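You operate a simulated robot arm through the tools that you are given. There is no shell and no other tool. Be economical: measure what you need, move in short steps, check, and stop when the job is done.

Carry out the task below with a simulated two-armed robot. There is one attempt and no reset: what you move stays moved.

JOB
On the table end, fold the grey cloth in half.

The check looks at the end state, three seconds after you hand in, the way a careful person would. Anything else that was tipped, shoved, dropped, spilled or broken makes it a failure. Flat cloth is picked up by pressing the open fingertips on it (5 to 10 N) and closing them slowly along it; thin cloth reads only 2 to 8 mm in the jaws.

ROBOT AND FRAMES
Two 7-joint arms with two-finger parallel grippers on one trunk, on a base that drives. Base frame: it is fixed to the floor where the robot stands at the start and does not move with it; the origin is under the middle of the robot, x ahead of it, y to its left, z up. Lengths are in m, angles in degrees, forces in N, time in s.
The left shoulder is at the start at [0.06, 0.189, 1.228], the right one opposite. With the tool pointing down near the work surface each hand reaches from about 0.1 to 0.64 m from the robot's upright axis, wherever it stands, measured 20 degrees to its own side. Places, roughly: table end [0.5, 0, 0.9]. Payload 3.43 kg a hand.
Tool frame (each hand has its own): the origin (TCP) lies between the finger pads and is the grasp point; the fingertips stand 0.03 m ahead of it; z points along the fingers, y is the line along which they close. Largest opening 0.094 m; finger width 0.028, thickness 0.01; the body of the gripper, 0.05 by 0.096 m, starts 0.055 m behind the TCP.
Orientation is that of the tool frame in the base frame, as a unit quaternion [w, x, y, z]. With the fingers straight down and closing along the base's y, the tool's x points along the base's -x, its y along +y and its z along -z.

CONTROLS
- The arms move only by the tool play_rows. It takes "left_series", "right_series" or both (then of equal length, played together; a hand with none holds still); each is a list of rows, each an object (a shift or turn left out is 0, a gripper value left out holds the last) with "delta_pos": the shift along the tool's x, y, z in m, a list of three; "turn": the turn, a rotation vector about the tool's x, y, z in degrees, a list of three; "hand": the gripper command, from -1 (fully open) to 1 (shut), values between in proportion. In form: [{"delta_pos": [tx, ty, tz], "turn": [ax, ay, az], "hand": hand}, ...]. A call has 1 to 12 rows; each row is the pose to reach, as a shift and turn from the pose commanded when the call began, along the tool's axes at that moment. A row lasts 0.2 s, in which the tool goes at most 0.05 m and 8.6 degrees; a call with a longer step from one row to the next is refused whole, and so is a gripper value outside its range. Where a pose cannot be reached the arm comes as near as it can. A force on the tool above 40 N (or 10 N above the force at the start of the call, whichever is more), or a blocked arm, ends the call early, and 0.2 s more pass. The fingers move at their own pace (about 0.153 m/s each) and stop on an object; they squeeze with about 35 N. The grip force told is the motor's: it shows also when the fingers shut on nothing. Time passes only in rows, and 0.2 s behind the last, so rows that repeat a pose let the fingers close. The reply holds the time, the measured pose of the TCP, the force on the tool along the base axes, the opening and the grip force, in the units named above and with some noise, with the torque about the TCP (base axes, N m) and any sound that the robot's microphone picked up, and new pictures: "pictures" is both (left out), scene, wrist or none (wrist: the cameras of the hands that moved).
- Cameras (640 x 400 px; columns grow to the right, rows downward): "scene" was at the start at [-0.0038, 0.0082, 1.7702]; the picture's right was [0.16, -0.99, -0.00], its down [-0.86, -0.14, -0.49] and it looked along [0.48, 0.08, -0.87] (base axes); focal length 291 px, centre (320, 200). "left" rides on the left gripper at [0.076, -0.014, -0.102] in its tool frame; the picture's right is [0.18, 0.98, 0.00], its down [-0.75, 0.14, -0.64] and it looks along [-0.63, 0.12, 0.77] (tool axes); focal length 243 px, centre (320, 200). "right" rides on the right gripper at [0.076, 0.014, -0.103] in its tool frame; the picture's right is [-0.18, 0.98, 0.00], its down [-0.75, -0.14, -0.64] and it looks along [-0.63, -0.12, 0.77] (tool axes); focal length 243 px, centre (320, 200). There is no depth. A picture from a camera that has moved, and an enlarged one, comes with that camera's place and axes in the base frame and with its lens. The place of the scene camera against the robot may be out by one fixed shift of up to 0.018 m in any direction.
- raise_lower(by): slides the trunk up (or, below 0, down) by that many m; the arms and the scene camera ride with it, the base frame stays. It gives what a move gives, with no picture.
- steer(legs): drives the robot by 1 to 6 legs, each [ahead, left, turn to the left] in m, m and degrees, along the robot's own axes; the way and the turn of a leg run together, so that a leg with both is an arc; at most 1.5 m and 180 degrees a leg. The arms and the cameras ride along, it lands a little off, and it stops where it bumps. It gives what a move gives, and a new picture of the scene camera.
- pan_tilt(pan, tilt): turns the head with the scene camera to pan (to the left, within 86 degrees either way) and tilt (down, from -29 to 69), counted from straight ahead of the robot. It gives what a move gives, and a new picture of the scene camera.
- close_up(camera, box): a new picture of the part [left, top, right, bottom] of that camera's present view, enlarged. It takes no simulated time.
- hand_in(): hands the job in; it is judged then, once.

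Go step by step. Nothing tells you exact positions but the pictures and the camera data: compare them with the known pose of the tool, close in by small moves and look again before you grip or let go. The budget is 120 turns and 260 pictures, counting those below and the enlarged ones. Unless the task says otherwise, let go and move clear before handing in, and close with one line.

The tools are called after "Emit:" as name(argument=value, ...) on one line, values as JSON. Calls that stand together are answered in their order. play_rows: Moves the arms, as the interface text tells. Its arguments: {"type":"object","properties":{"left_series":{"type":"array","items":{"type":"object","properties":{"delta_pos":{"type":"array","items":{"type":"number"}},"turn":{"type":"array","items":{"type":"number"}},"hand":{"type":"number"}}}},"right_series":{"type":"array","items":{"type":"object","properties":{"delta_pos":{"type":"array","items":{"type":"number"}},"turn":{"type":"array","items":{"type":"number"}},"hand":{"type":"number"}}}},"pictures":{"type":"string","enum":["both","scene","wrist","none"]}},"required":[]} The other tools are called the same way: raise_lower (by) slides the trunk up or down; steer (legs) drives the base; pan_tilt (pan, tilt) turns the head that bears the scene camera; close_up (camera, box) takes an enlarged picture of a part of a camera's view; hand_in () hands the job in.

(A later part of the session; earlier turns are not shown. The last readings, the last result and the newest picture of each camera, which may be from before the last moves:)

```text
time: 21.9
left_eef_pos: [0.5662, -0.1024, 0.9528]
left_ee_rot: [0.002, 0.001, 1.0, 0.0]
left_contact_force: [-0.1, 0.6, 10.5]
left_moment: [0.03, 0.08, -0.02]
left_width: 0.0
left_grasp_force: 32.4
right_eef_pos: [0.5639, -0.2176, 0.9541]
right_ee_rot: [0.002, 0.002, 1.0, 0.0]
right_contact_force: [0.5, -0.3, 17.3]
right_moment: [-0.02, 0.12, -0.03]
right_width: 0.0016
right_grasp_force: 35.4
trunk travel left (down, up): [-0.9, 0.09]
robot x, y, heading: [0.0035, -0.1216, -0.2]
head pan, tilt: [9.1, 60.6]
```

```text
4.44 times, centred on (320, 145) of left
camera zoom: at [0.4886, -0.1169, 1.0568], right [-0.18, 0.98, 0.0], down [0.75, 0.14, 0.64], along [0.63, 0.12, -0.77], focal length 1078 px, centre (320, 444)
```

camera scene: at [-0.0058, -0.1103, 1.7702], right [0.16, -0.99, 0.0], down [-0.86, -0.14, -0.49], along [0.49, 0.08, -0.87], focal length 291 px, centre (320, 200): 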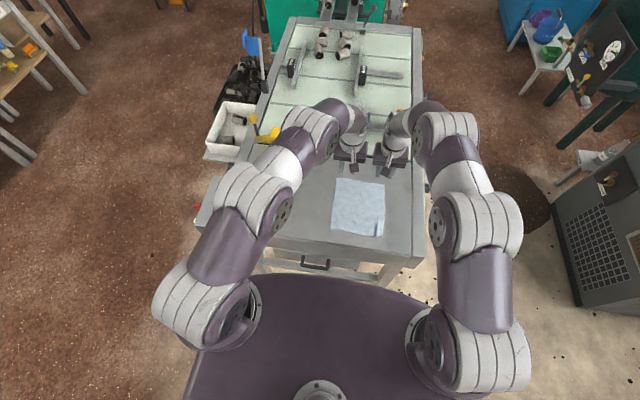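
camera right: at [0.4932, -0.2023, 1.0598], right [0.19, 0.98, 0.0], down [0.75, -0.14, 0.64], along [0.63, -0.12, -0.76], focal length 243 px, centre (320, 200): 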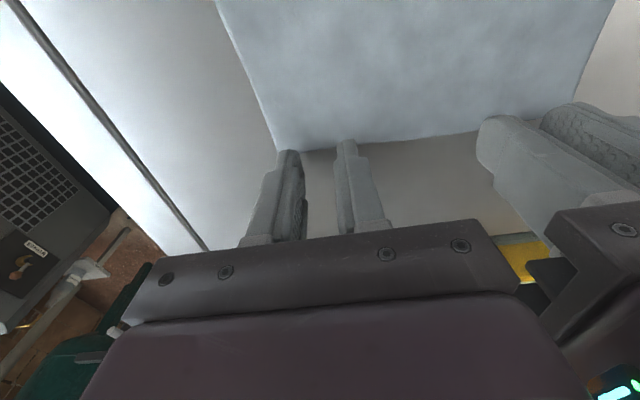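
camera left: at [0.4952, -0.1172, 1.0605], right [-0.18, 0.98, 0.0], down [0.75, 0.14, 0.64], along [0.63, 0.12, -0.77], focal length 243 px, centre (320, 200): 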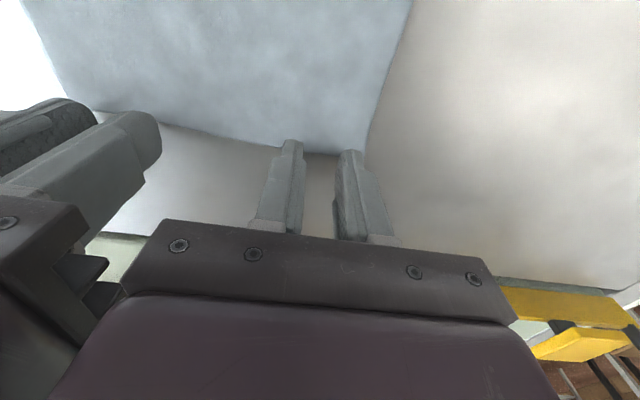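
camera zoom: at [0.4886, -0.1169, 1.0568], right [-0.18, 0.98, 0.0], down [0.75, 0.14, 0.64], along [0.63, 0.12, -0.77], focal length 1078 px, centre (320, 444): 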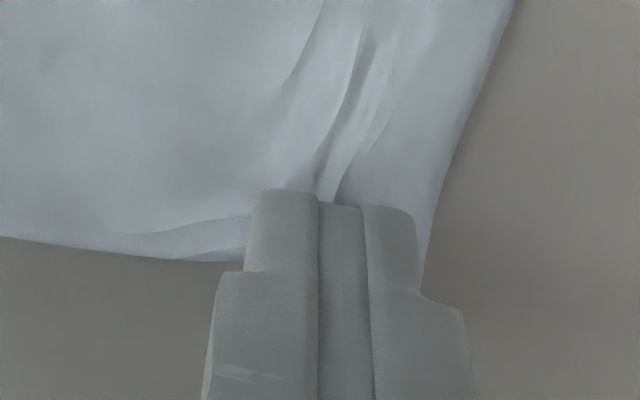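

The right hand is gripped (1.6 mm) and the left missed. I'll reopen the left, press somewhat more and close again; the right eases a bit.

Emit:
play_rows(left_series=[{"delta_pos": [0, 0, -0.004], "hand": 0.8}, {"delta_pos": [0, 0, -0.004], "hand": 0.5}, {"delta_pos": [0, 0, -0.001], "hand": 0.45}, {"delta_pos": [0, 0, 0.001], "hand": 0.45}, {"delta_pos": [0, 0, 0.001], "hand": 0.52}, {"delta_pos": [0, 0, 0.001], "hand": 0.58}, {"delta_pos": [0, 0, 0.001], "hand": 0.64}, {"delta_pos": [0, 0, 0.001], "hand": 0.7}, {"delta_pos": [0, 0, 0.0005], "hand": 0.78}, {"delta_pos": [0, 0, 0.0], "hand": 0.86}, {"delta_pos": [0, 0, 0.0], "hand": 0.94}, {"delta_pos": [0, 0, 0], "hand": 1}], right_series=[{"delta_pos": [0, 0, -0.001]}, {"delta_pos": [0, 0, -0.001]}, {"delta_pos": [0, 0, -0.001]}, {"delta_pos": [0, 0, -0.001]}, {"delta_pos": [0, 0, -0.001]}, {"delta_pos": [0, 0, -0.001]}, {"delta_pos": [0, 0, -0.001]}, {"delta_pos": [0, 0, -0.001]}, {"delta_pos": [0, 0, -0.001]}, {"delta_pos": [0, 0, -0.001]}, {"delta_pos": [0, 0, -0.001]}, {"delta_pos": [0, 0, -0.001]}], pictures="none")

Emit:
close_up(camera="left", box=[250, 100, 390, 190])

```text
time: 24.4
left_eef_pos: [0.565, -0.1017, 0.9535]
left_ee_rot: [0.001, 0.002, 1.0, 0.0]
left_contact_force: [-0.5, -11.8, 19.0]
left_moment: [-0.4, 0.09, 0.11]
left_width: 0.002
left_grasp_force: 34.8
right_eef_pos: [0.5625, -0.2173, 0.9536]
right_ee_rot: [0.003, 0.001, 1.0, 0.001]
right_contact_force: [0.4, 10.6, 1.3]
right_moment: [0.35, -0.02, -0.05]
right_width: 0.0018
right_grasp_force: 35.0
trunk travel left (down, up): [-0.9, 0.09]
robot x, y, heading: [-0.0034, -0.1197, -0.1]
head pan, tilt: [9.1, 60.6]
```

```text
4.44 times, centred on (320, 145) of left
camera zoom: at [0.489, -0.1176, 1.0567], right [-0.18, 0.98, 0.0], down [0.75, 0.14, 0.64], along [0.63, 0.12, -0.76], focal length 1078 px, centre (320, 444)
```

zoom: 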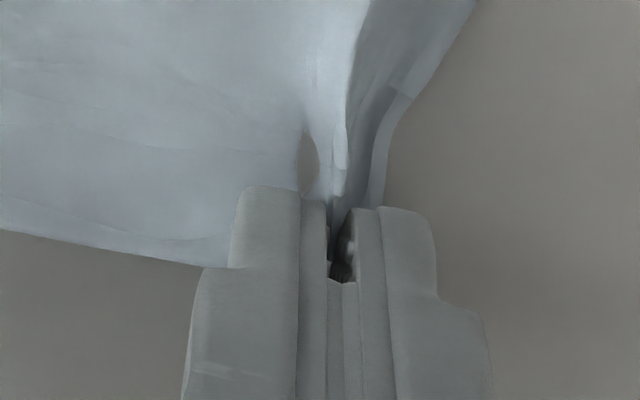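

Both far corners are gripped. Now I'll carry the edge over toward the robot along an arc, tilting the wrists so the fingers swing forward, and check halfway.

Emit:
play_rows(left_series=[{"delta_pos": [0.002, -0.001, -0.006]}, {"delta_pos": [0.015, -0.0015, -0.029], "turn": [0, -8, 0]}, {"delta_pos": [0.0353, -0.0015, -0.055], "turn": [0, -16, 0]}, {"delta_pos": [0.0622, -0.0015, -0.073], "turn": [0, -24, 0]}, {"delta_pos": [0.095, -0.0015, -0.082], "turn": [0, -32, 0]}, {"delta_pos": [0.1283, -0.0015, -0.0795], "turn": [0, -40, 0]}, {"delta_pos": [0.1283, -0.0015, -0.0795], "turn": [0, -40, 0]}], right_series=[{"delta_pos": [0.002, 0.001, -0.006]}, {"delta_pos": [0.015, 0.0015, -0.029], "turn": [0, -8, 0]}, {"delta_pos": [0.0353, 0.0015, -0.055], "turn": [0, -16, 0]}, {"delta_pos": [0.0622, 0.0015, -0.073], "turn": [0, -24, 0]}, {"delta_pos": [0.095, 0.0015, -0.082], "turn": [0, -32, 0]}, {"delta_pos": [0.1283, 0.0015, -0.0795], "turn": [0, -40, 0]}, {"delta_pos": [0.1283, 0.0015, -0.0795], "turn": [0, -40, 0]}])

Emit:
close_up(camera="scene", box=[290, 150, 450, 270])

```text
time: 25.9
left_eef_pos: [0.4454, -0.1104, 1.0364]
left_ee_rot: [0.334, 0.007, 0.943, -0.004]
left_contact_force: [1.6, -22.0, -1.5]
left_moment: [-0.59, 0.0, -0.27]
left_width: 0.0019
left_grasp_force: 35.0
right_eef_pos: [0.4505, -0.2319, 1.0281]
right_ee_rot: [0.296, 0.047, 0.953, -0.034]
right_contact_force: [-0.3, 21.7, 1.1]
right_moment: [0.66, 0.0, 0.32]
right_width: 0.002
right_grasp_force: 35.0
right hand out of reach, approached as far as the arm can: row 5, 6
trunk travel left (down, up): [-0.9, 0.09]
robot x, y, heading: [0.0014, -0.1187, -0.1]
head pan, tilt: [9.1, 60.6]
stopped in row 7 (left hand): the force on the tool passed its limit at 47 N (the readings are from after the stop); the commanded pose is now the measured one
camera scene: at [-0.0024, -0.1107, 1.7702], right [0.16, -0.99, 0.0], down [-0.86, -0.14, -0.49], along [0.48, 0.08, -0.87], focal length 291 px, centre (320, 200)
camera right: at [0.3316, -0.2024, 1.0702], right [0.26, 0.96, 0.07], down [0.24, -0.13, 0.96], along [0.94, -0.23, -0.27], focal length 243 px, centre (320, 200)
camera left: at [0.3212, -0.124, 1.0696], right [-0.13, 0.98, -0.12], down [0.18, 0.14, 0.97], along [0.97, 0.11, -0.2], focal length 243 px, centre (320, 200)
```

scene: 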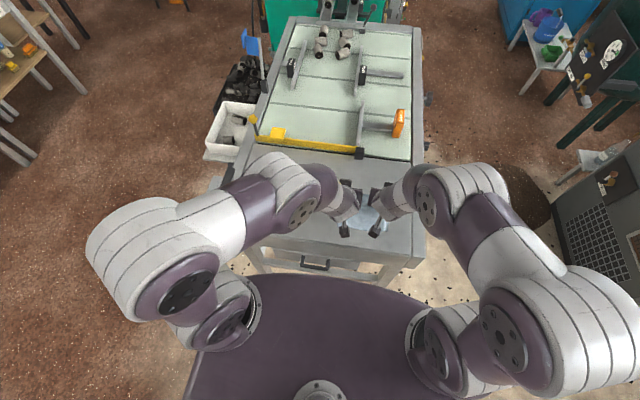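
right: 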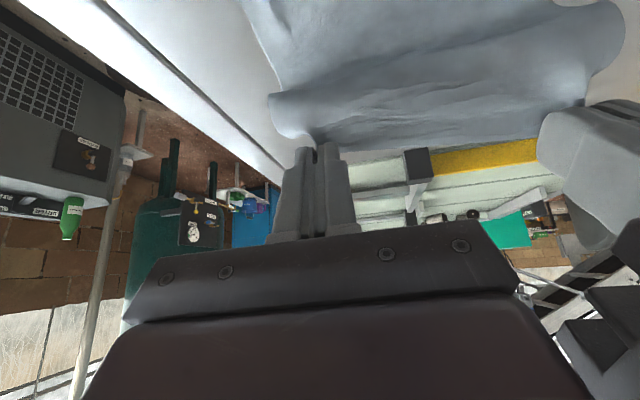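
left: 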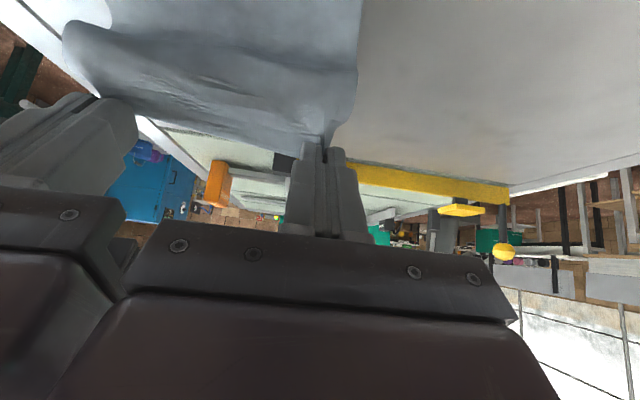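

```text
3.33 times, centred on (370, 210) of scene
camera zoom: at [-0.0024, -0.1107, 1.7702], right [0.16, -0.99, 0.0], down [-0.86, -0.14, -0.49], along [0.48, 0.08, -0.87], focal length 971 px, centre (153, 167)
```

zoom: 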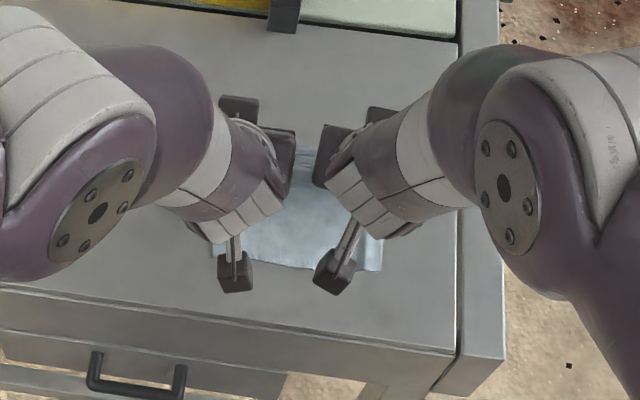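

The fold is halfway over, but the right arm reached its wrist limit, and pulling apart has tensed the edge. I'll bring the hands together and lower them a little. Then I'll back the base off 6 cm, which carries the edge on toward the robot at the same time.

Emit:
play_rows(left_series=[{"delta_pos": [0.006, -0.003, 0.004]}, {"delta_pos": [0.012, -0.004, 0.008]}, {"delta_pos": [0.018, -0.004, 0.012]}, {"delta_pos": [0.018, -0.004, 0.012]}], right_series=[{"delta_pos": [0.004, 0.003, 0.003]}, {"delta_pos": [0.008, 0.004, 0.006]}, {"delta_pos": [0.011, 0.004, 0.008]}, {"delta_pos": [0.011, 0.004, 0.008]}], pictures="none")

```text
time: 26.9
left_eef_pos: [0.437, -0.1125, 1.0169]
left_ee_rot: [0.333, 0.004, 0.943, -0.001]
left_contact_force: [0.6, -6.8, 0.3]
left_moment: [-0.2, -0.02, -0.1]
left_width: 0.0016
left_grasp_force: 34.8
right_eef_pos: [0.4433, -0.229, 1.0147]
right_ee_rot: [0.295, 0.049, 0.953, -0.036]
right_contact_force: [-0.4, 7.1, 0.3]
right_moment: [0.23, 0.03, 0.13]
right_width: 0.0019
right_grasp_force: 35.0
trunk travel left (down, up): [-0.9, 0.09]
robot x, y, heading: [-0.0036, -0.1165, -0.4]
head pan, tilt: [9.1, 60.6]
```

Tension has dropped to 7 N. I'll lower the trunk 15 mm and drive back 5 cm.

Emit:
raise_lower(by=-0.015)

Emit:
steer(legs=[[-0.05, 0, 0]])

Emit:
close_up(camera="scene", box=[290, 120, 450, 240])

Emit:
close_up(camera="right", box=[0, 0, 640, 400])

Emit:
close_up(camera="left", box=[0, 0, 640, 400])

```text
time: 27.5
left_eef_pos: [0.4375, -0.113, 1.0003]
left_ee_rot: [0.333, 0.005, 0.943, -0.002]
left_contact_force: [0.1, -6.8, 0.0]
left_moment: [-0.19, -0.03, -0.05]
left_width: 0.0018
left_grasp_force: 35.1
right_eef_pos: [0.4456, -0.2285, 1.0015]
right_ee_rot: [0.297, 0.048, 0.953, -0.035]
right_contact_force: [0.0, 6.8, -0.1]
right_moment: [0.2, 0.05, 0.09]
right_width: 0.0019
right_grasp_force: 34.9
trunk travel left (down, up): [-0.885, 0.105]
robot x, y, heading: [0.0005, -0.1177, -0.6]
head pan, tilt: [9.1, 60.6]
```

```text
time: 28.4
left_eef_pos: [0.3922, -0.1111, 0.9978]
left_ee_rot: [0.332, 0.004, 0.943, -0.001]
left_contact_force: [1.8, -5.9, 0.8]
left_moment: [-0.19, 0.04, -0.07]
left_width: 0.0017
left_grasp_force: 34.8
right_eef_pos: [0.3988, -0.2284, 0.9977]
right_ee_rot: [0.294, 0.048, 0.954, -0.035]
right_contact_force: [0.3, 6.3, 0.0]
right_moment: [0.21, 0.0, 0.08]
right_width: 0.0015
right_grasp_force: 35.1
trunk travel left (down, up): [-0.885, 0.105]
robot x, y, heading: [-0.0491, -0.12, -0.3]
head pan, tilt: [9.1, 60.6]
camera scene: at [-0.0465, -0.1102, 1.7551], right [0.16, -0.99, 0.0], down [-0.86, -0.14, -0.49], along [0.48, 0.08, -0.87], focal length 291 px, centre (320, 200)
```

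scene: 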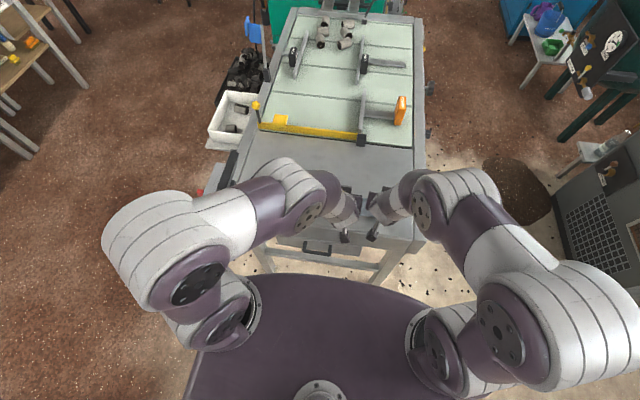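

```text
3.33 times, centred on (370, 180) of scene
camera zoom: at [-0.0465, -0.1102, 1.7551], right [0.16, -0.99, 0.0], down [-0.86, -0.14, -0.49], along [0.48, 0.08, -0.87], focal length 971 px, centre (153, 267)
```

zoom: 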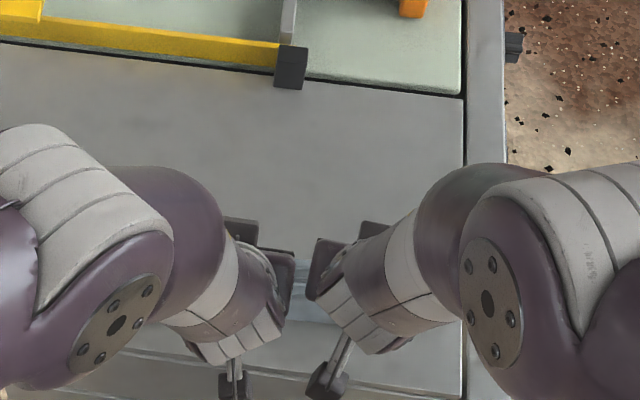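

```text
1.00 times, centred on (320, 200) of right (not enlarged: the box is as wide or as high as the picture)
camera zoom: at [0.2801, -0.1987, 1.04], right [0.26, 0.96, 0.07], down [0.25, -0.13, 0.96], along [0.93, -0.24, -0.27], focal length 243 px, centre (320, 200)
```

zoom: 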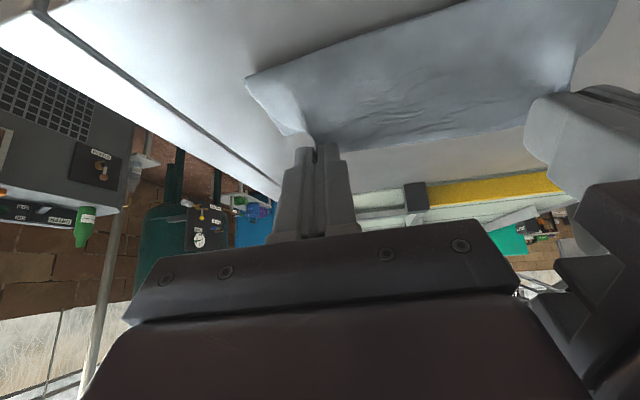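

```text
1.00 times, centred on (320, 200) of left (not enlarged: the box is as wide or as high as the picture)
camera zoom: at [0.2681, -0.1262, 1.0322], right [-0.14, 0.98, -0.11], down [0.19, 0.14, 0.97], along [0.97, 0.11, -0.2], focal length 243 px, centre (320, 200)
```

zoom: 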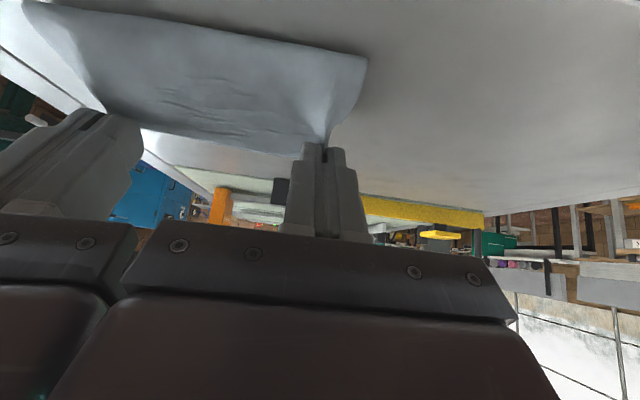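

The fold now hangs over its line, with tips at x≈0.41 and about 5 cm up. I'll tilt further while lowering the edge onto the near side.

Emit:
play_rows(left_series=[{"delta_pos": [0.01, -0.001, 0.005], "turn": [0, -4, 0]}, {"delta_pos": [0.02, -0.001, 0.01], "turn": [0, -8, 0]}, {"delta_pos": [0.031, -0.001, 0.015], "turn": [0, -12, 0]}, {"delta_pos": [0.036, -0.001, 0.018], "turn": [0, -16, 0]}, {"delta_pos": [0.036, -0.001, 0.018], "turn": [0, -16, 0]}], right_series=[{"delta_pos": [0.01, 0.001, 0.005], "turn": [0, -4, 0]}, {"delta_pos": [0.02, 0.001, 0.01], "turn": [0, -8, 0]}, {"delta_pos": [0.031, 0.001, 0.014], "turn": [0, -12, 0]}, {"delta_pos": [0.037, 0.001, 0.017], "turn": [0, -16, 0]}, {"delta_pos": [0.037, 0.001, 0.017], "turn": [0, -16, 0]}])

```text
time: 29.6
left_eef_pos: [0.3704, -0.1143, 0.9646]
left_ee_rot: [0.461, 0.002, 0.887, -0.001]
left_contact_force: [0.0, -0.5, 0.2]
left_moment: [-0.02, 0.04, -0.05]
left_width: 0.0017
left_grasp_force: 34.9
right_eef_pos: [0.3806, -0.2226, 0.9686]
right_ee_rot: [0.424, 0.042, 0.903, -0.046]
right_contact_force: [-0.1, 0.3, -0.4]
right_moment: [0.03, -0.03, 0.03]
right_width: 0.0018
right_grasp_force: 35.1
right hand out of reach, approached as far as the arm can: row 4, 5
trunk travel left (down, up): [-0.885, 0.105]
robot x, y, heading: [-0.0537, -0.1147, -0.1]
head pan, tilt: [9.1, 60.6]
camera scene: at [-0.0542, -0.1102, 1.7552], right [0.16, -0.99, 0.0], down [-0.86, -0.14, -0.49], along [0.49, 0.08, -0.87], focal length 291 px, centre (320, 200)
camera right: at [0.2547, -0.1921, 0.9744], right [0.23, 0.97, 0.1], down [-0.03, -0.09, 1.0], along [0.97, -0.23, 0.0], focal length 243 px, centre (320, 200)
camera left: at [0.243, -0.1275, 0.9623], right [-0.1, 0.98, -0.15], down [-0.09, 0.14, 0.99], along [0.99, 0.11, 0.08], focal length 243 px, centre (320, 200)
```

scene: 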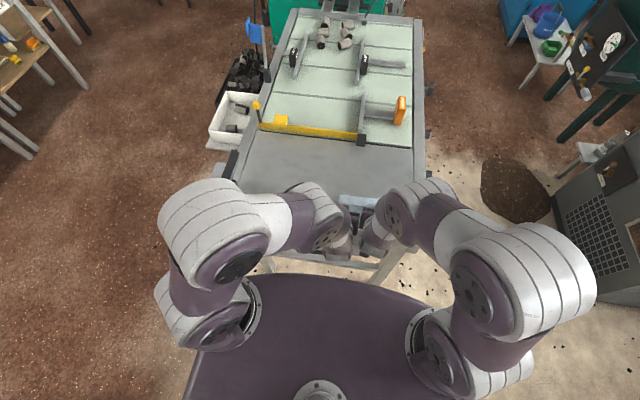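
right: 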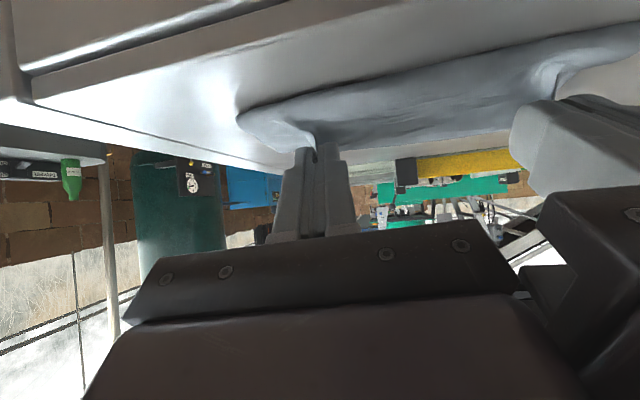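
left: 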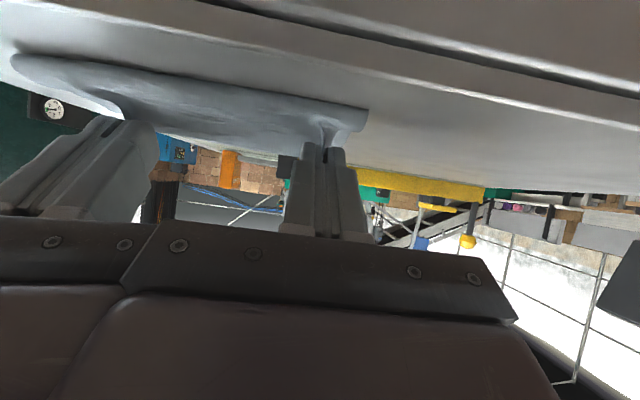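

Tips are about 2.5 cm up with no tension. Zooming in to see how the fold lies.

Emit:
close_up(camera="scene", box=[310, 170, 410, 245])

Emit:
close_up(camera="left", box=[0, 30, 400, 180])

```text
5.33 times, centred on (360, 208) of scene
camera zoom: at [-0.0542, -0.1102, 1.7552], right [0.16, -0.99, 0.0], down [-0.86, -0.14, -0.49], along [0.49, 0.08, -0.87], focal length 1554 px, centre (107, 160)
```

zoom: 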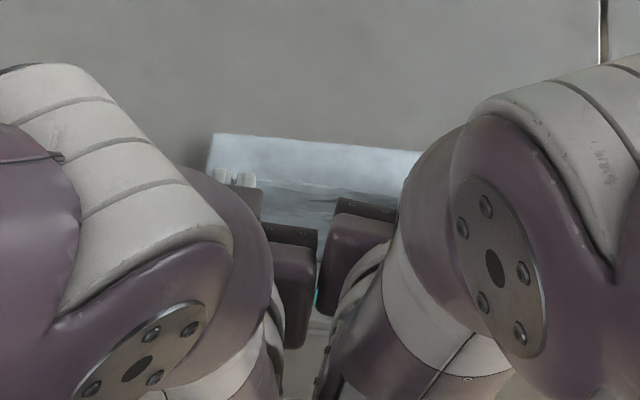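

```text
1.60 times, centred on (200, 105) of left
camera zoom: at [0.243, -0.1275, 0.9623], right [-0.1, 0.98, -0.15], down [-0.09, 0.14, 0.99], along [0.99, 0.11, 0.08], focal length 388 px, centre (512, 352)
```

zoom: 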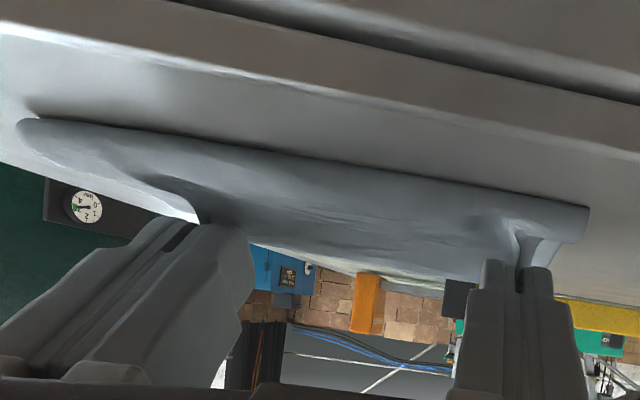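

The crease lies straight near x≈0.455. I'll lower the pinched edge the last centimetre.

Emit:
play_rows(left_series=[{"delta_pos": [0.0035, 0, 0.0037]}, {"delta_pos": [0.007, 0, 0.0074]}, {"delta_pos": [0.007, 0, 0.0074]}], right_series=[{"delta_pos": [0.0048, 0, 0.0027]}, {"delta_pos": [0.0097, 0, 0.0055]}, {"delta_pos": [0.0097, 0, 0.0055]}], pictures="wrist")

Emit:
close_up(camera="scene", box=[310, 170, 410, 245])

```text
time: 30.4
left_eef_pos: [0.3732, -0.1127, 0.9535]
left_ee_rot: [0.463, 0.003, 0.887, 0.0]
left_contact_force: [-4.4, 31.0, 23.4]
left_moment: [-2.28, 0.45, -2.95]
left_width: 0.0017
left_grasp_force: 34.6
right_eef_pos: [0.3812, -0.2204, 0.9581]
right_ee_rot: [0.424, 0.042, 0.904, -0.047]
right_contact_force: [4.5, -32.2, -9.5]
right_moment: [0.87, -0.73, 2.7]
right_width: 0.0015
right_grasp_force: 34.9
right hand out of reach, approached as far as the arm can: row 2, 3
trunk travel left (down, up): [-0.885, 0.105]
robot x, y, heading: [-0.0505, -0.1166, -0.4]
head pan, tilt: [9.1, 60.6]
camera right: at [0.2555, -0.1906, 0.9649], right [0.23, 0.97, 0.09], down [-0.03, -0.09, 1.0], along [0.97, -0.23, 0.0], focal length 243 px, centre (320, 200)
camera left: at [0.2446, -0.1266, 0.9508], right [-0.1, 0.98, -0.15], down [-0.09, 0.14, 0.99], along [0.99, 0.11, 0.08], focal length 243 px, centre (320, 200)
```

right: 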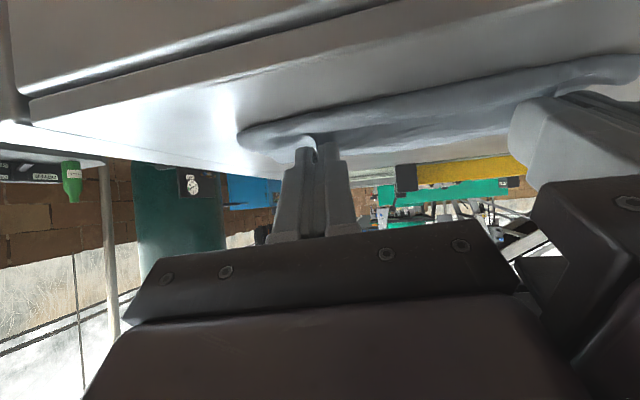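
left: 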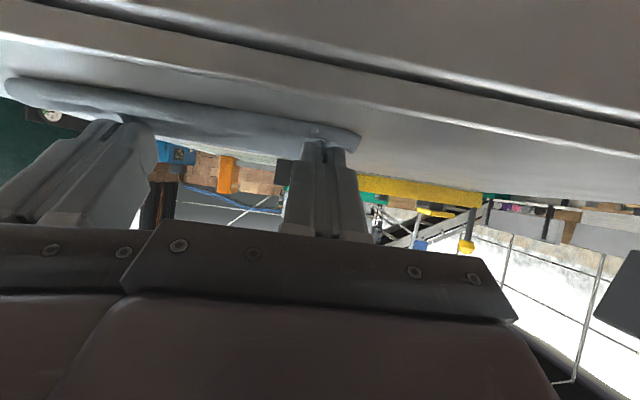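

```text
5.33 times, centred on (360, 208) of scene
camera zoom: at [-0.0549, -0.1102, 1.7554], right [0.16, -0.99, 0.0], down [-0.86, -0.14, -0.49], along [0.49, 0.08, -0.87], focal length 1554 px, centre (107, 160)
```

zoom: 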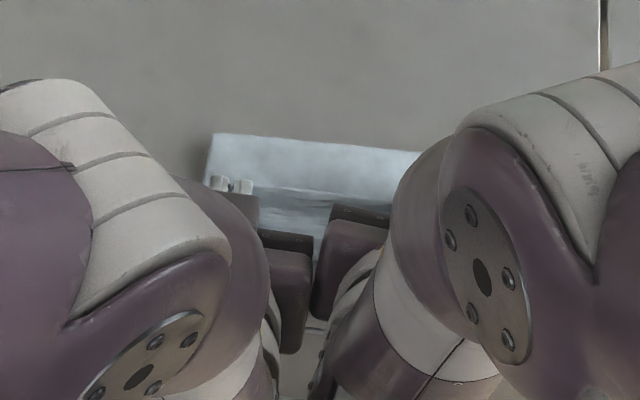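

The two gripper bodies are just touching each other, which explains the opposed side forces. I'll part the hands slightly and release while drawing back along the fingers.

Emit:
play_rows(left_series=[{"delta_pos": [0, 0.003, 0]}, {"delta_pos": [0, 0.004, -0.004], "hand": 0.9}, {"delta_pos": [0, 0.004, -0.018], "hand": 0.75}, {"delta_pos": [0, 0.004, -0.04], "hand": 0.6}, {"delta_pos": [-0.02, 0.006, -0.055], "hand": 0.5}, {"delta_pos": [-0.05, 0.01, -0.06], "hand": 0.5}], right_series=[{"delta_pos": [0, -0.003, 0]}, {"delta_pos": [0, -0.004, -0.004], "hand": 0.9}, {"delta_pos": [0, -0.004, -0.018], "hand": 0.75}, {"delta_pos": [0, -0.004, -0.04], "hand": 0.6}, {"delta_pos": [-0.02, -0.006, -0.055], "hand": 0.5}, {"delta_pos": [-0.05, -0.01, -0.06], "hand": 0.5}])

```text
time: 31.3
left_eef_pos: [0.3533, -0.1087, 0.9672]
left_ee_rot: [0.458, 0.003, 0.889, 0.005]
left_contact_force: [-0.2, 1.7, 0.0]
left_moment: [-0.15, -0.01, -0.19]
left_width: 0.019
left_grasp_force: 0.0
left hand out of reach, approached as far as the arm can: row 3, 4
right_eef_pos: [0.3677, -0.2192, 0.9746]
right_ee_rot: [0.42, 0.042, 0.905, -0.05]
right_contact_force: [-0.1, -2.8, 0.0]
right_moment: [0.08, 0.01, 0.26]
right_width: 0.0186
right_grasp_force: 0.1
right hand out of reach, approached as far as the arm can: row 2, 3, 4
trunk travel left (down, up): [-0.885, 0.105]
robot x, y, heading: [-0.0506, -0.118, 0.0]
head pan, tilt: [9.1, 60.6]
stopped in row 4 (left hand): the force on the tool passed its limit at 64 N (the readings are from after the stop); the commanded pose is now the measured one
camera scene: at [-0.0558, -0.1101, 1.7552], right [0.16, -0.99, 0.0], down [-0.86, -0.14, -0.49], along [0.49, 0.08, -0.87], focal length 291 px, centre (320, 200)
camera right: at [0.2418, -0.1886, 0.9829], right [0.24, 0.97, 0.09], down [-0.02, -0.08, 1.0], along [0.97, -0.24, 0.0], focal length 243 px, centre (320, 200)
camera left: at [0.2252, -0.1237, 0.9659], right [-0.11, 0.98, -0.14], down [-0.09, 0.13, 0.99], along [0.99, 0.12, 0.07], focal length 243 px, centre (320, 200)
```

scene: 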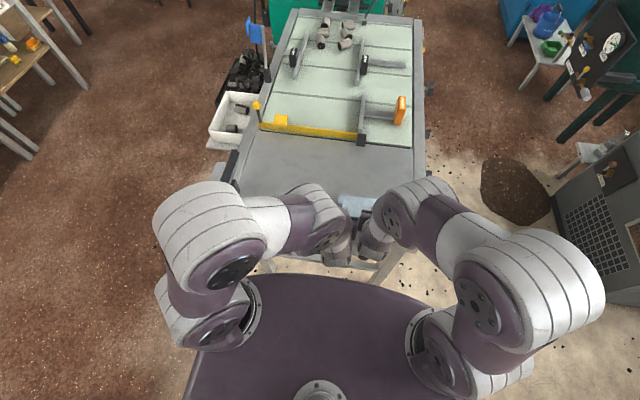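
right: 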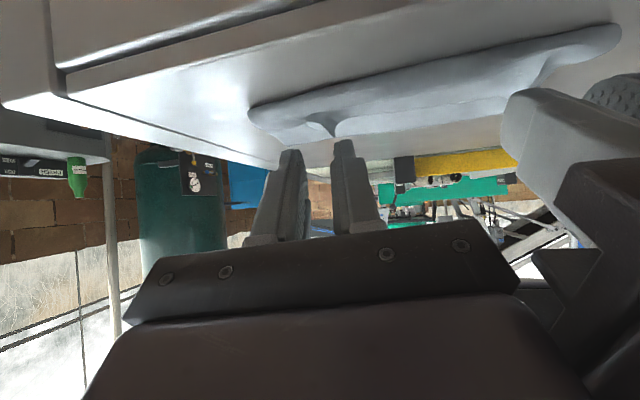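
left: 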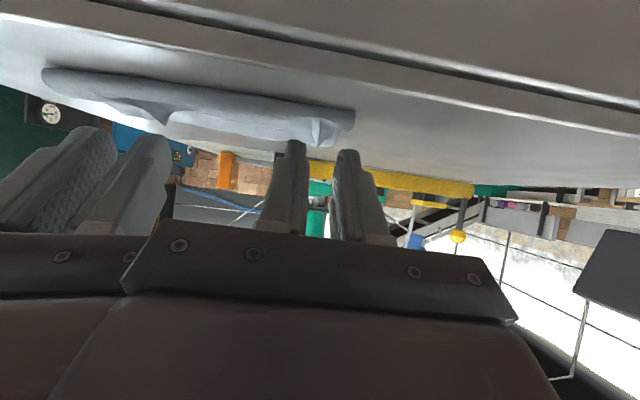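

The cloth is released. I'll part the hands sideways, lift them clear and look at the result.

Emit:
play_rows(left_series=[{"delta_pos": [-0.005, 0.02, -0.003]}, {"delta_pos": [-0.03, 0.04, -0.02], "turn": [0, 6, 0]}, {"delta_pos": [-0.06, 0.06, -0.045], "turn": [0, 14, 0]}, {"delta_pos": [-0.09, 0.08, -0.065], "turn": [0, 22, 0]}, {"delta_pos": [-0.1, 0.1, -0.075], "turn": [0, 30, 0]}, {"delta_pos": [-0.1, 0.12, -0.075], "turn": [0, 38, 0]}], right_series=[{"delta_pos": [-0.005, -0.02, -0.003]}, {"delta_pos": [-0.03, -0.04, -0.02], "turn": [0, 6, 0]}, {"delta_pos": [-0.06, -0.06, -0.045], "turn": [0, 14, 0]}, {"delta_pos": [-0.09, -0.08, -0.065], "turn": [0, 22, 0]}, {"delta_pos": [-0.1, -0.1, -0.075], "turn": [0, 30, 0]}, {"delta_pos": [-0.1, -0.12, -0.075], "turn": [0, 38, 0]}], pictures="wrist")

Emit:
close_up(camera="scene", box=[300, 165, 420, 255])

```text
time: 32.7
left_eef_pos: [0.3541, 0.0076, 1.0925]
left_ee_rot: [0.141, 0.0, 0.99, 0.006]
left_contact_force: [-0.3, -0.4, -0.4]
left_moment: [0.0, 0.07, -0.01]
left_width: 0.0189
left_grasp_force: 0.1
left hand out of reach, approached as far as the arm can: row 1
right_eef_pos: [0.3665, -0.3262, 1.1078]
right_ee_rot: [0.121, 0.056, 0.99, -0.038]
right_contact_force: [0.4, 0.7, 0.5]
right_moment: [0.06, 0.05, 0.0]
right_width: 0.0188
right_grasp_force: 0.0
right hand out of reach, approached as far as the arm can: row 1, 6
trunk travel left (down, up): [-0.885, 0.105]
robot x, y, heading: [-0.048, -0.1176, 0.2]
head pan, tilt: [9.1, 60.6]
camera right: at [0.2697, -0.296, 1.1876], right [0.3, 0.95, -0.01], down [0.56, -0.16, 0.81], along [0.78, -0.25, -0.58], focal length 243 px, centre (320, 200)
camera left: at [0.2526, -0.0081, 1.1705], right [-0.18, 0.98, -0.04], down [0.55, 0.13, 0.83], along [0.82, 0.13, -0.56], focal length 243 px, centre (320, 200)
```

right: 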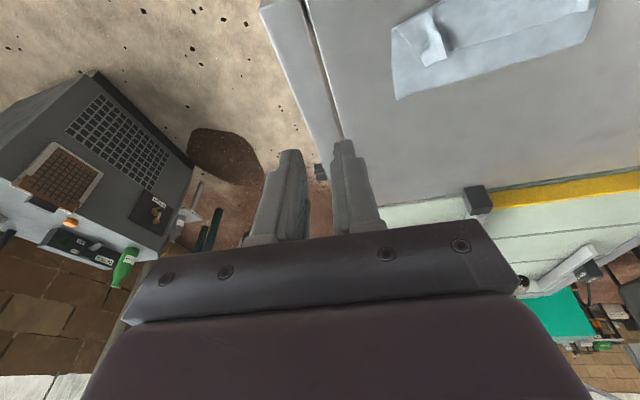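
left: 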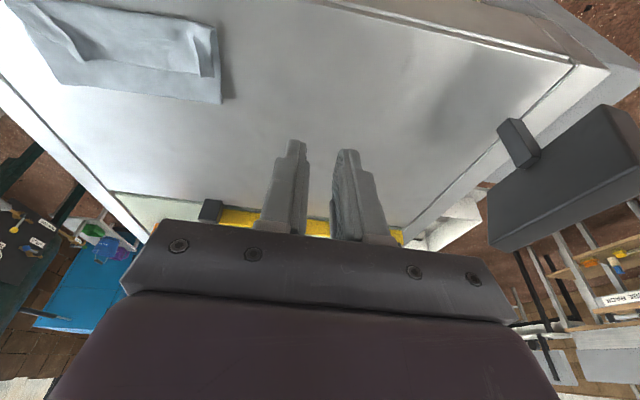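

```text
4.44 times, centred on (360, 210) of scene
camera zoom: at [-0.0479, -0.1107, 1.7551], right [0.16, -0.99, 0.0], down [-0.86, -0.14, -0.49], along [0.48, 0.08, -0.87], focal length 1295 px, centre (142, 156)
```

zoom: 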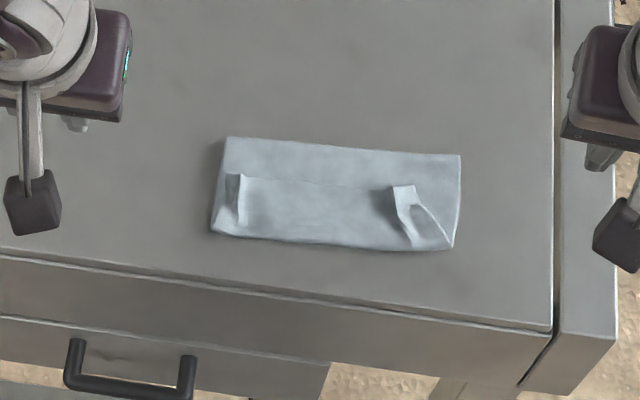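

Emit:
close_up(camera="scene", box=[338, 194, 390, 226])

Emit:
close_up(camera="right", box=[380, 0, 600, 110])

Emit:
close_up(camera="left", box=[0, 0, 240, 120])

```text
12.31 times, centred on (364, 210) of scene
camera zoom: at [-0.0479, -0.1107, 1.7551], right [0.16, -0.99, 0.0], down [-0.86, -0.14, -0.49], along [0.48, 0.08, -0.87], focal length 3585 px, centre (-222, 77)
```

zoom: 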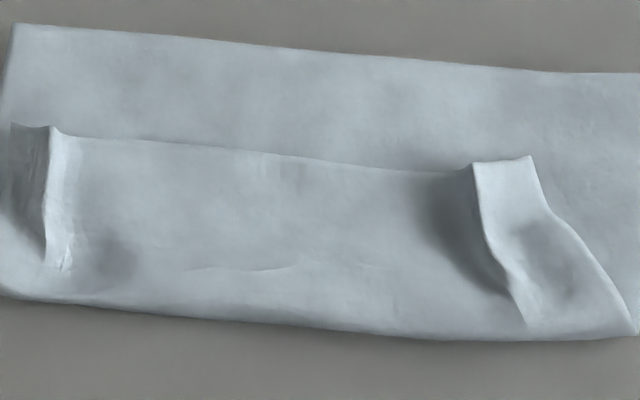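

```text
2.91 times, centred on (490, 55) of right
camera zoom: at [0.2697, -0.296, 1.1876], right [0.3, 0.95, -0.01], down [0.56, -0.16, 0.81], along [0.78, -0.25, -0.58], focal length 706 px, centre (-174, 622)
```

zoom: 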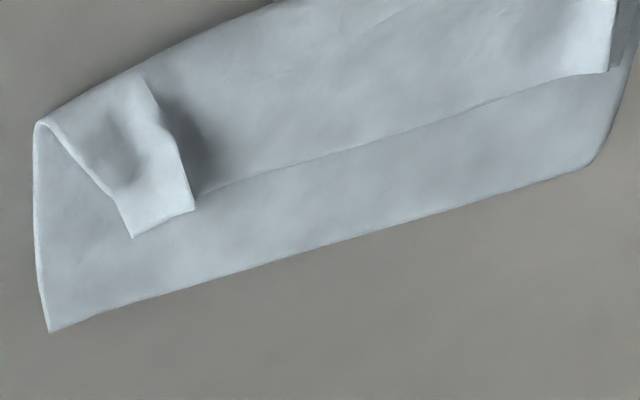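

```text
2.67 times, centred on (120, 60) of left
camera zoom: at [0.2526, -0.0081, 1.1705], right [-0.18, 0.98, -0.04], down [0.55, 0.13, 0.83], along [0.82, 0.13, -0.56], focal length 647 px, centre (853, 573)
```

zoom: 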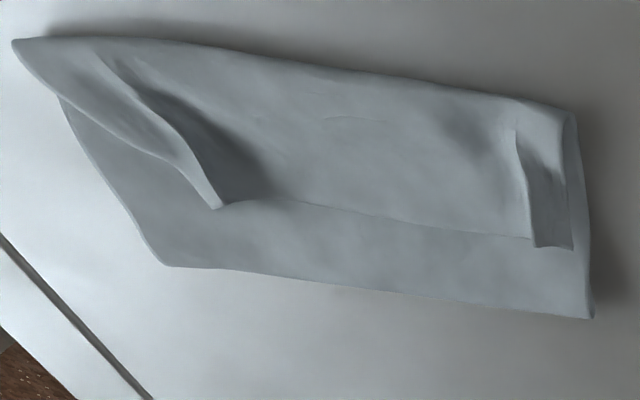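

The cloth is over, but its free edge turned back about 4 cm as a hem, with two standing pinches. I'll re-grip that free edge at the pinches and redo the last part with more wrist room. First I'll back the base up 8 cm and straighten both hands.

Emit:
steer(legs=[[-0.08, 0, 0]])

Emit:
play_rows(left_series=[{"turn": [0.3, 8, 0]}, {"turn": [0.7, 16.2, 0]}, {"turn": [0.7, 16.2, 0]}], right_series=[{"turn": [-2.2, 7, -3.2]}, {"turn": [-4.4, 13.9, -6.4]}, {"turn": [-4.4, 13.9, -6.4]}], pictures="none")

```text
time: 33.8
left_eef_pos: [0.2732, 0.0085, 1.0942]
left_ee_rot: [0.143, 0.0, 0.99, 0.006]
left_contact_force: [0.0, -0.4, 0.6]
left_moment: [-0.02, 0.0, 0.01]
left_width: 0.0186
left_grasp_force: 0.0
right_eef_pos: [0.2853, -0.3268, 1.1096]
right_ee_rot: [0.125, 0.056, 0.99, -0.036]
right_contact_force: [0.4, 0.7, -0.3]
right_moment: [0.0, 0.01, -0.02]
right_width: 0.0187
right_grasp_force: 0.1
trunk travel left (down, up): [-0.885, 0.105]
robot x, y, heading: [-0.129, -0.1168, -0.4]
head pan, tilt: [9.1, 60.6]
camera scene: at [-0.1307, -0.1102, 1.7551], right [0.16, -0.99, 0.0], down [-0.86, -0.14, -0.49], along [0.48, 0.08, -0.87], focal length 291 px, centre (320, 200)
```

scene: 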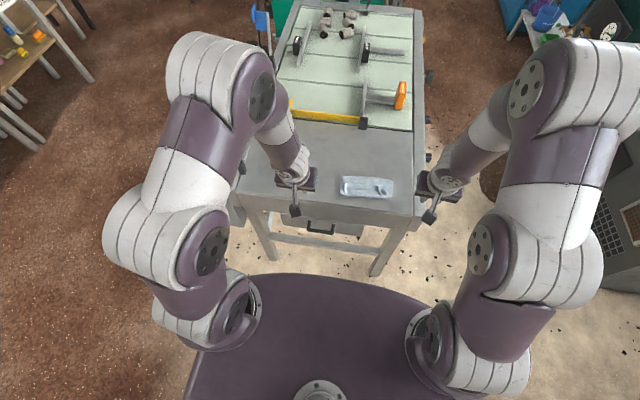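

```text
time: 34.6
left_eef_pos: [0.2685, 0.0078, 1.0932]
left_ee_rot: [0.003, 0.0, 1.0, -0.001]
left_contact_force: [-0.6, 0.3, -0.5]
left_moment: [-0.01, -0.02, 0.0]
left_width: 0.0187
left_grasp_force: 0.0
left hand out of reach, approached as far as the arm can: row 1, 2
right_eef_pos: [0.2811, -0.3264, 1.1115]
right_ee_rot: [0.005, 0.0, 1.0, 0.001]
right_contact_force: [0.0, 0.5, -0.3]
right_moment: [0.01, -0.02, -0.01]
right_width: 0.0189
right_grasp_force: 0.0
right hand out of reach, approached as far as the arm can: row 1
trunk travel left (down, up): [-0.885, 0.105]
robot x, y, heading: [-0.1315, -0.1175, -0.3]
head pan, tilt: [9.1, 60.6]
```

Hands are straight again. I'll move them above the two standing pinches and look.

Emit:
play_rows(left_series=[{"delta_pos": [-0.026, -0.018, 0.02], "hand": 0.2}, {"delta_pos": [-0.052, -0.037, 0.04], "hand": 0.0}, {"delta_pos": [-0.079, -0.056, 0.06], "hand": 0.0}, {"delta_pos": [-0.105, -0.075, 0.08], "hand": 0.0}, {"delta_pos": [-0.1315, -0.1, 0.1]}, {"delta_pos": [-0.1315, -0.1, 0.1]}], right_series=[{"delta_pos": [-0.026, 0.018, 0.024], "hand": 0.2}, {"delta_pos": [-0.048, 0.033, 0.048], "hand": 0.0}, {"delta_pos": [-0.072, 0.05, 0.072], "hand": 0.0}, {"delta_pos": [-0.096, 0.067, 0.096], "hand": 0.0}, {"delta_pos": [-0.119, 0.085, 0.118]}, {"delta_pos": [-0.119, 0.085, 0.118]}])

```text
time: 36.0
left_eef_pos: [0.3997, -0.0907, 0.9933]
left_ee_rot: [0.003, 0.0, 1.0, 0.0]
left_contact_force: [0.0, -0.6, -0.3]
left_moment: [0.0, 0.01, 0.0]
left_width: 0.0472
left_grasp_force: 0.0
right_eef_pos: [0.4008, -0.2425, 0.9946]
right_ee_rot: [0.006, 0.0, 1.0, 0.002]
right_contact_force: [0.6, -0.6, 0.1]
right_moment: [0.03, -0.02, 0.05]
right_width: 0.047
right_grasp_force: 0.1
trunk travel left (down, up): [-0.885, 0.105]
robot x, y, heading: [-0.1308, -0.1194, -0.1]
head pan, tilt: [9.1, 60.6]
camera scene: at [-0.1364, -0.1097, 1.7552], right [0.16, -0.99, 0.0], down [-0.86, -0.14, -0.49], along [0.49, 0.08, -0.87], focal length 291 px, centre (320, 200)
camera right: at [0.3235, -0.228, 1.0961], right [0.18, 0.98, 0.0], down [0.75, -0.14, 0.65], along [0.64, -0.12, -0.76], focal length 243 px, centre (320, 200)
camera left: at [0.3231, -0.106, 1.0958], right [-0.18, 0.98, 0.0], down [0.75, 0.14, 0.65], along [0.64, 0.12, -0.76], focal length 243 px, centre (320, 200)
```

scene: 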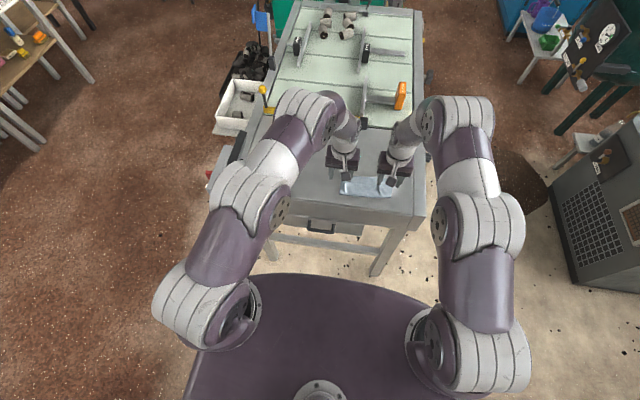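
right: 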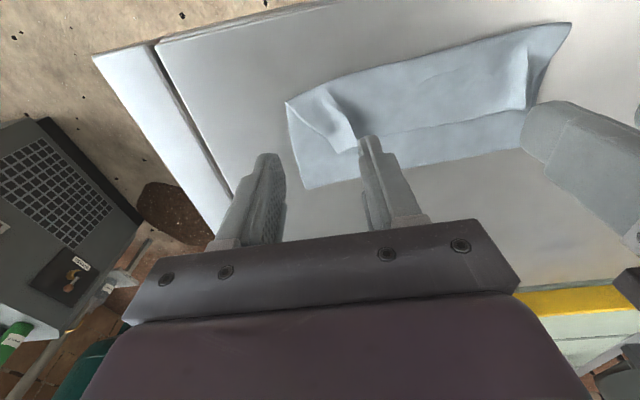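
left: 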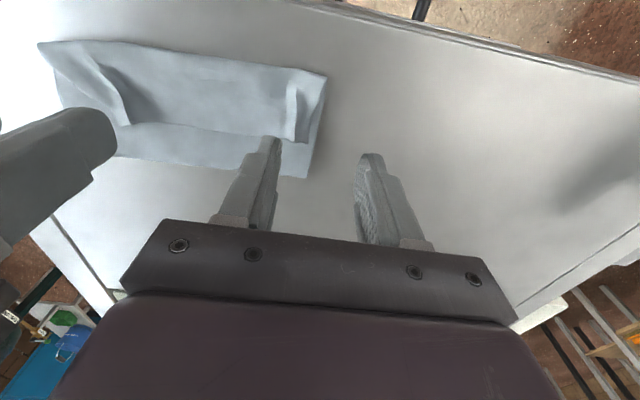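

Emit:
close_up(camera="right", box=[270, 70, 430, 190])

Emit:
close_up(camera="left", box=[200, 50, 360, 190])

```text
3.33 times, centred on (350, 130) of right
camera zoom: at [0.3235, -0.228, 1.0961], right [0.18, 0.98, 0.0], down [0.75, -0.14, 0.65], along [0.64, -0.12, -0.76], focal length 809 px, centre (220, 433)
```

zoom: 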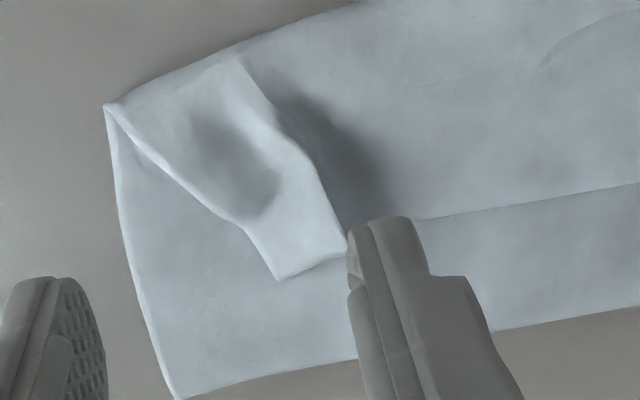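

```text
2.86 times, centred on (280, 120) of left
camera zoom: at [0.3231, -0.106, 1.0958], right [-0.18, 0.98, 0.0], down [0.75, 0.14, 0.65], along [0.64, 0.12, -0.76], focal length 693 px, centre (434, 429)
```

zoom: 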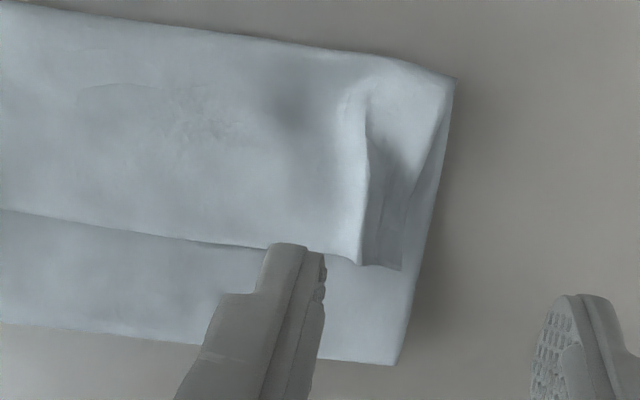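

Both corners stand up as clear little tents. I'll lower the fingers astride them, just above the underlying layers, and close.

Emit:
play_rows(left_series=[{"delta_pos": [-0.0165, -0.0133, 0.008], "hand": 0.3}, {"delta_pos": [-0.0165, -0.0133, 0.018], "hand": 0.3}, {"delta_pos": [-0.0165, -0.0133, 0.03], "hand": 0.3}, {"delta_pos": [-0.0165, -0.0133, 0.037], "hand": 0.3}, {"delta_pos": [-0.0165, -0.0133, 0.037], "hand": 0.3}], right_series=[{"delta_pos": [-0.018, 0.0195, 0.008], "hand": 0.3}, {"delta_pos": [-0.018, 0.0195, 0.018], "hand": 0.3}, {"delta_pos": [-0.018, 0.0195, 0.03], "hand": 0.3}, {"delta_pos": [-0.018, 0.0195, 0.038], "hand": 0.3}, {"delta_pos": [-0.018, 0.0195, 0.038], "hand": 0.3}], pictures="none")

Emit:
close_up(camera="right", box=[240, 90, 400, 200])

Emit:
close_up(camera="left", box=[240, 90, 400, 200])

```text
time: 37.2
left_eef_pos: [0.4185, -0.1069, 0.9587]
left_ee_rot: [0.002, 0.001, 1.0, 0.0]
left_contact_force: [0.4, -0.5, 0.0]
left_moment: [0.01, -0.03, -0.04]
left_width: 0.033
left_grasp_force: 0.1
right_eef_pos: [0.4184, -0.2228, 0.9561]
right_ee_rot: [0.004, 0.0, 1.0, 0.001]
right_contact_force: [0.2, -0.1, 0.3]
right_moment: [-0.01, -0.01, 0.0]
right_width: 0.0328
right_grasp_force: 0.1
trunk travel left (down, up): [-0.885, 0.105]
robot x, y, heading: [-0.1317, -0.1192, -0.4]
head pan, tilt: [9.1, 60.6]
```

```text
3.64 times, centred on (320, 145) of right
camera zoom: at [0.3427, -0.2078, 1.0577], right [0.18, 0.98, 0.0], down [0.75, -0.14, 0.65], along [0.64, -0.12, -0.76], focal length 882 px, centre (320, 400)
```

zoom: 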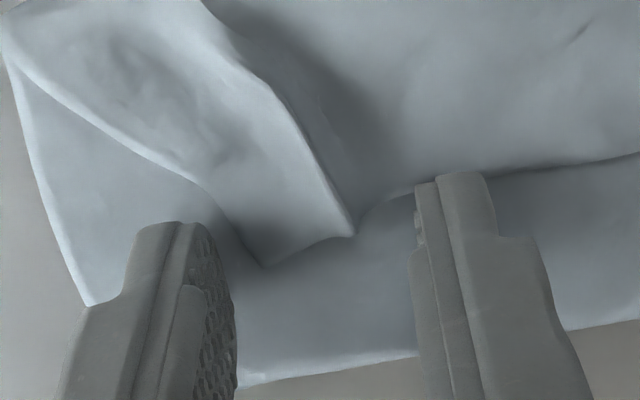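

```text
3.64 times, centred on (320, 145) of left
camera zoom: at [0.3409, -0.1204, 1.0614], right [-0.18, 0.98, 0.0], down [0.75, 0.14, 0.65], along [0.64, 0.12, -0.76], focal length 882 px, centre (320, 400)
```

zoom: 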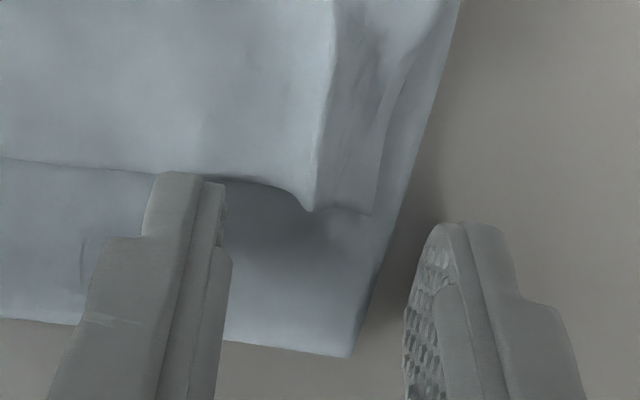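

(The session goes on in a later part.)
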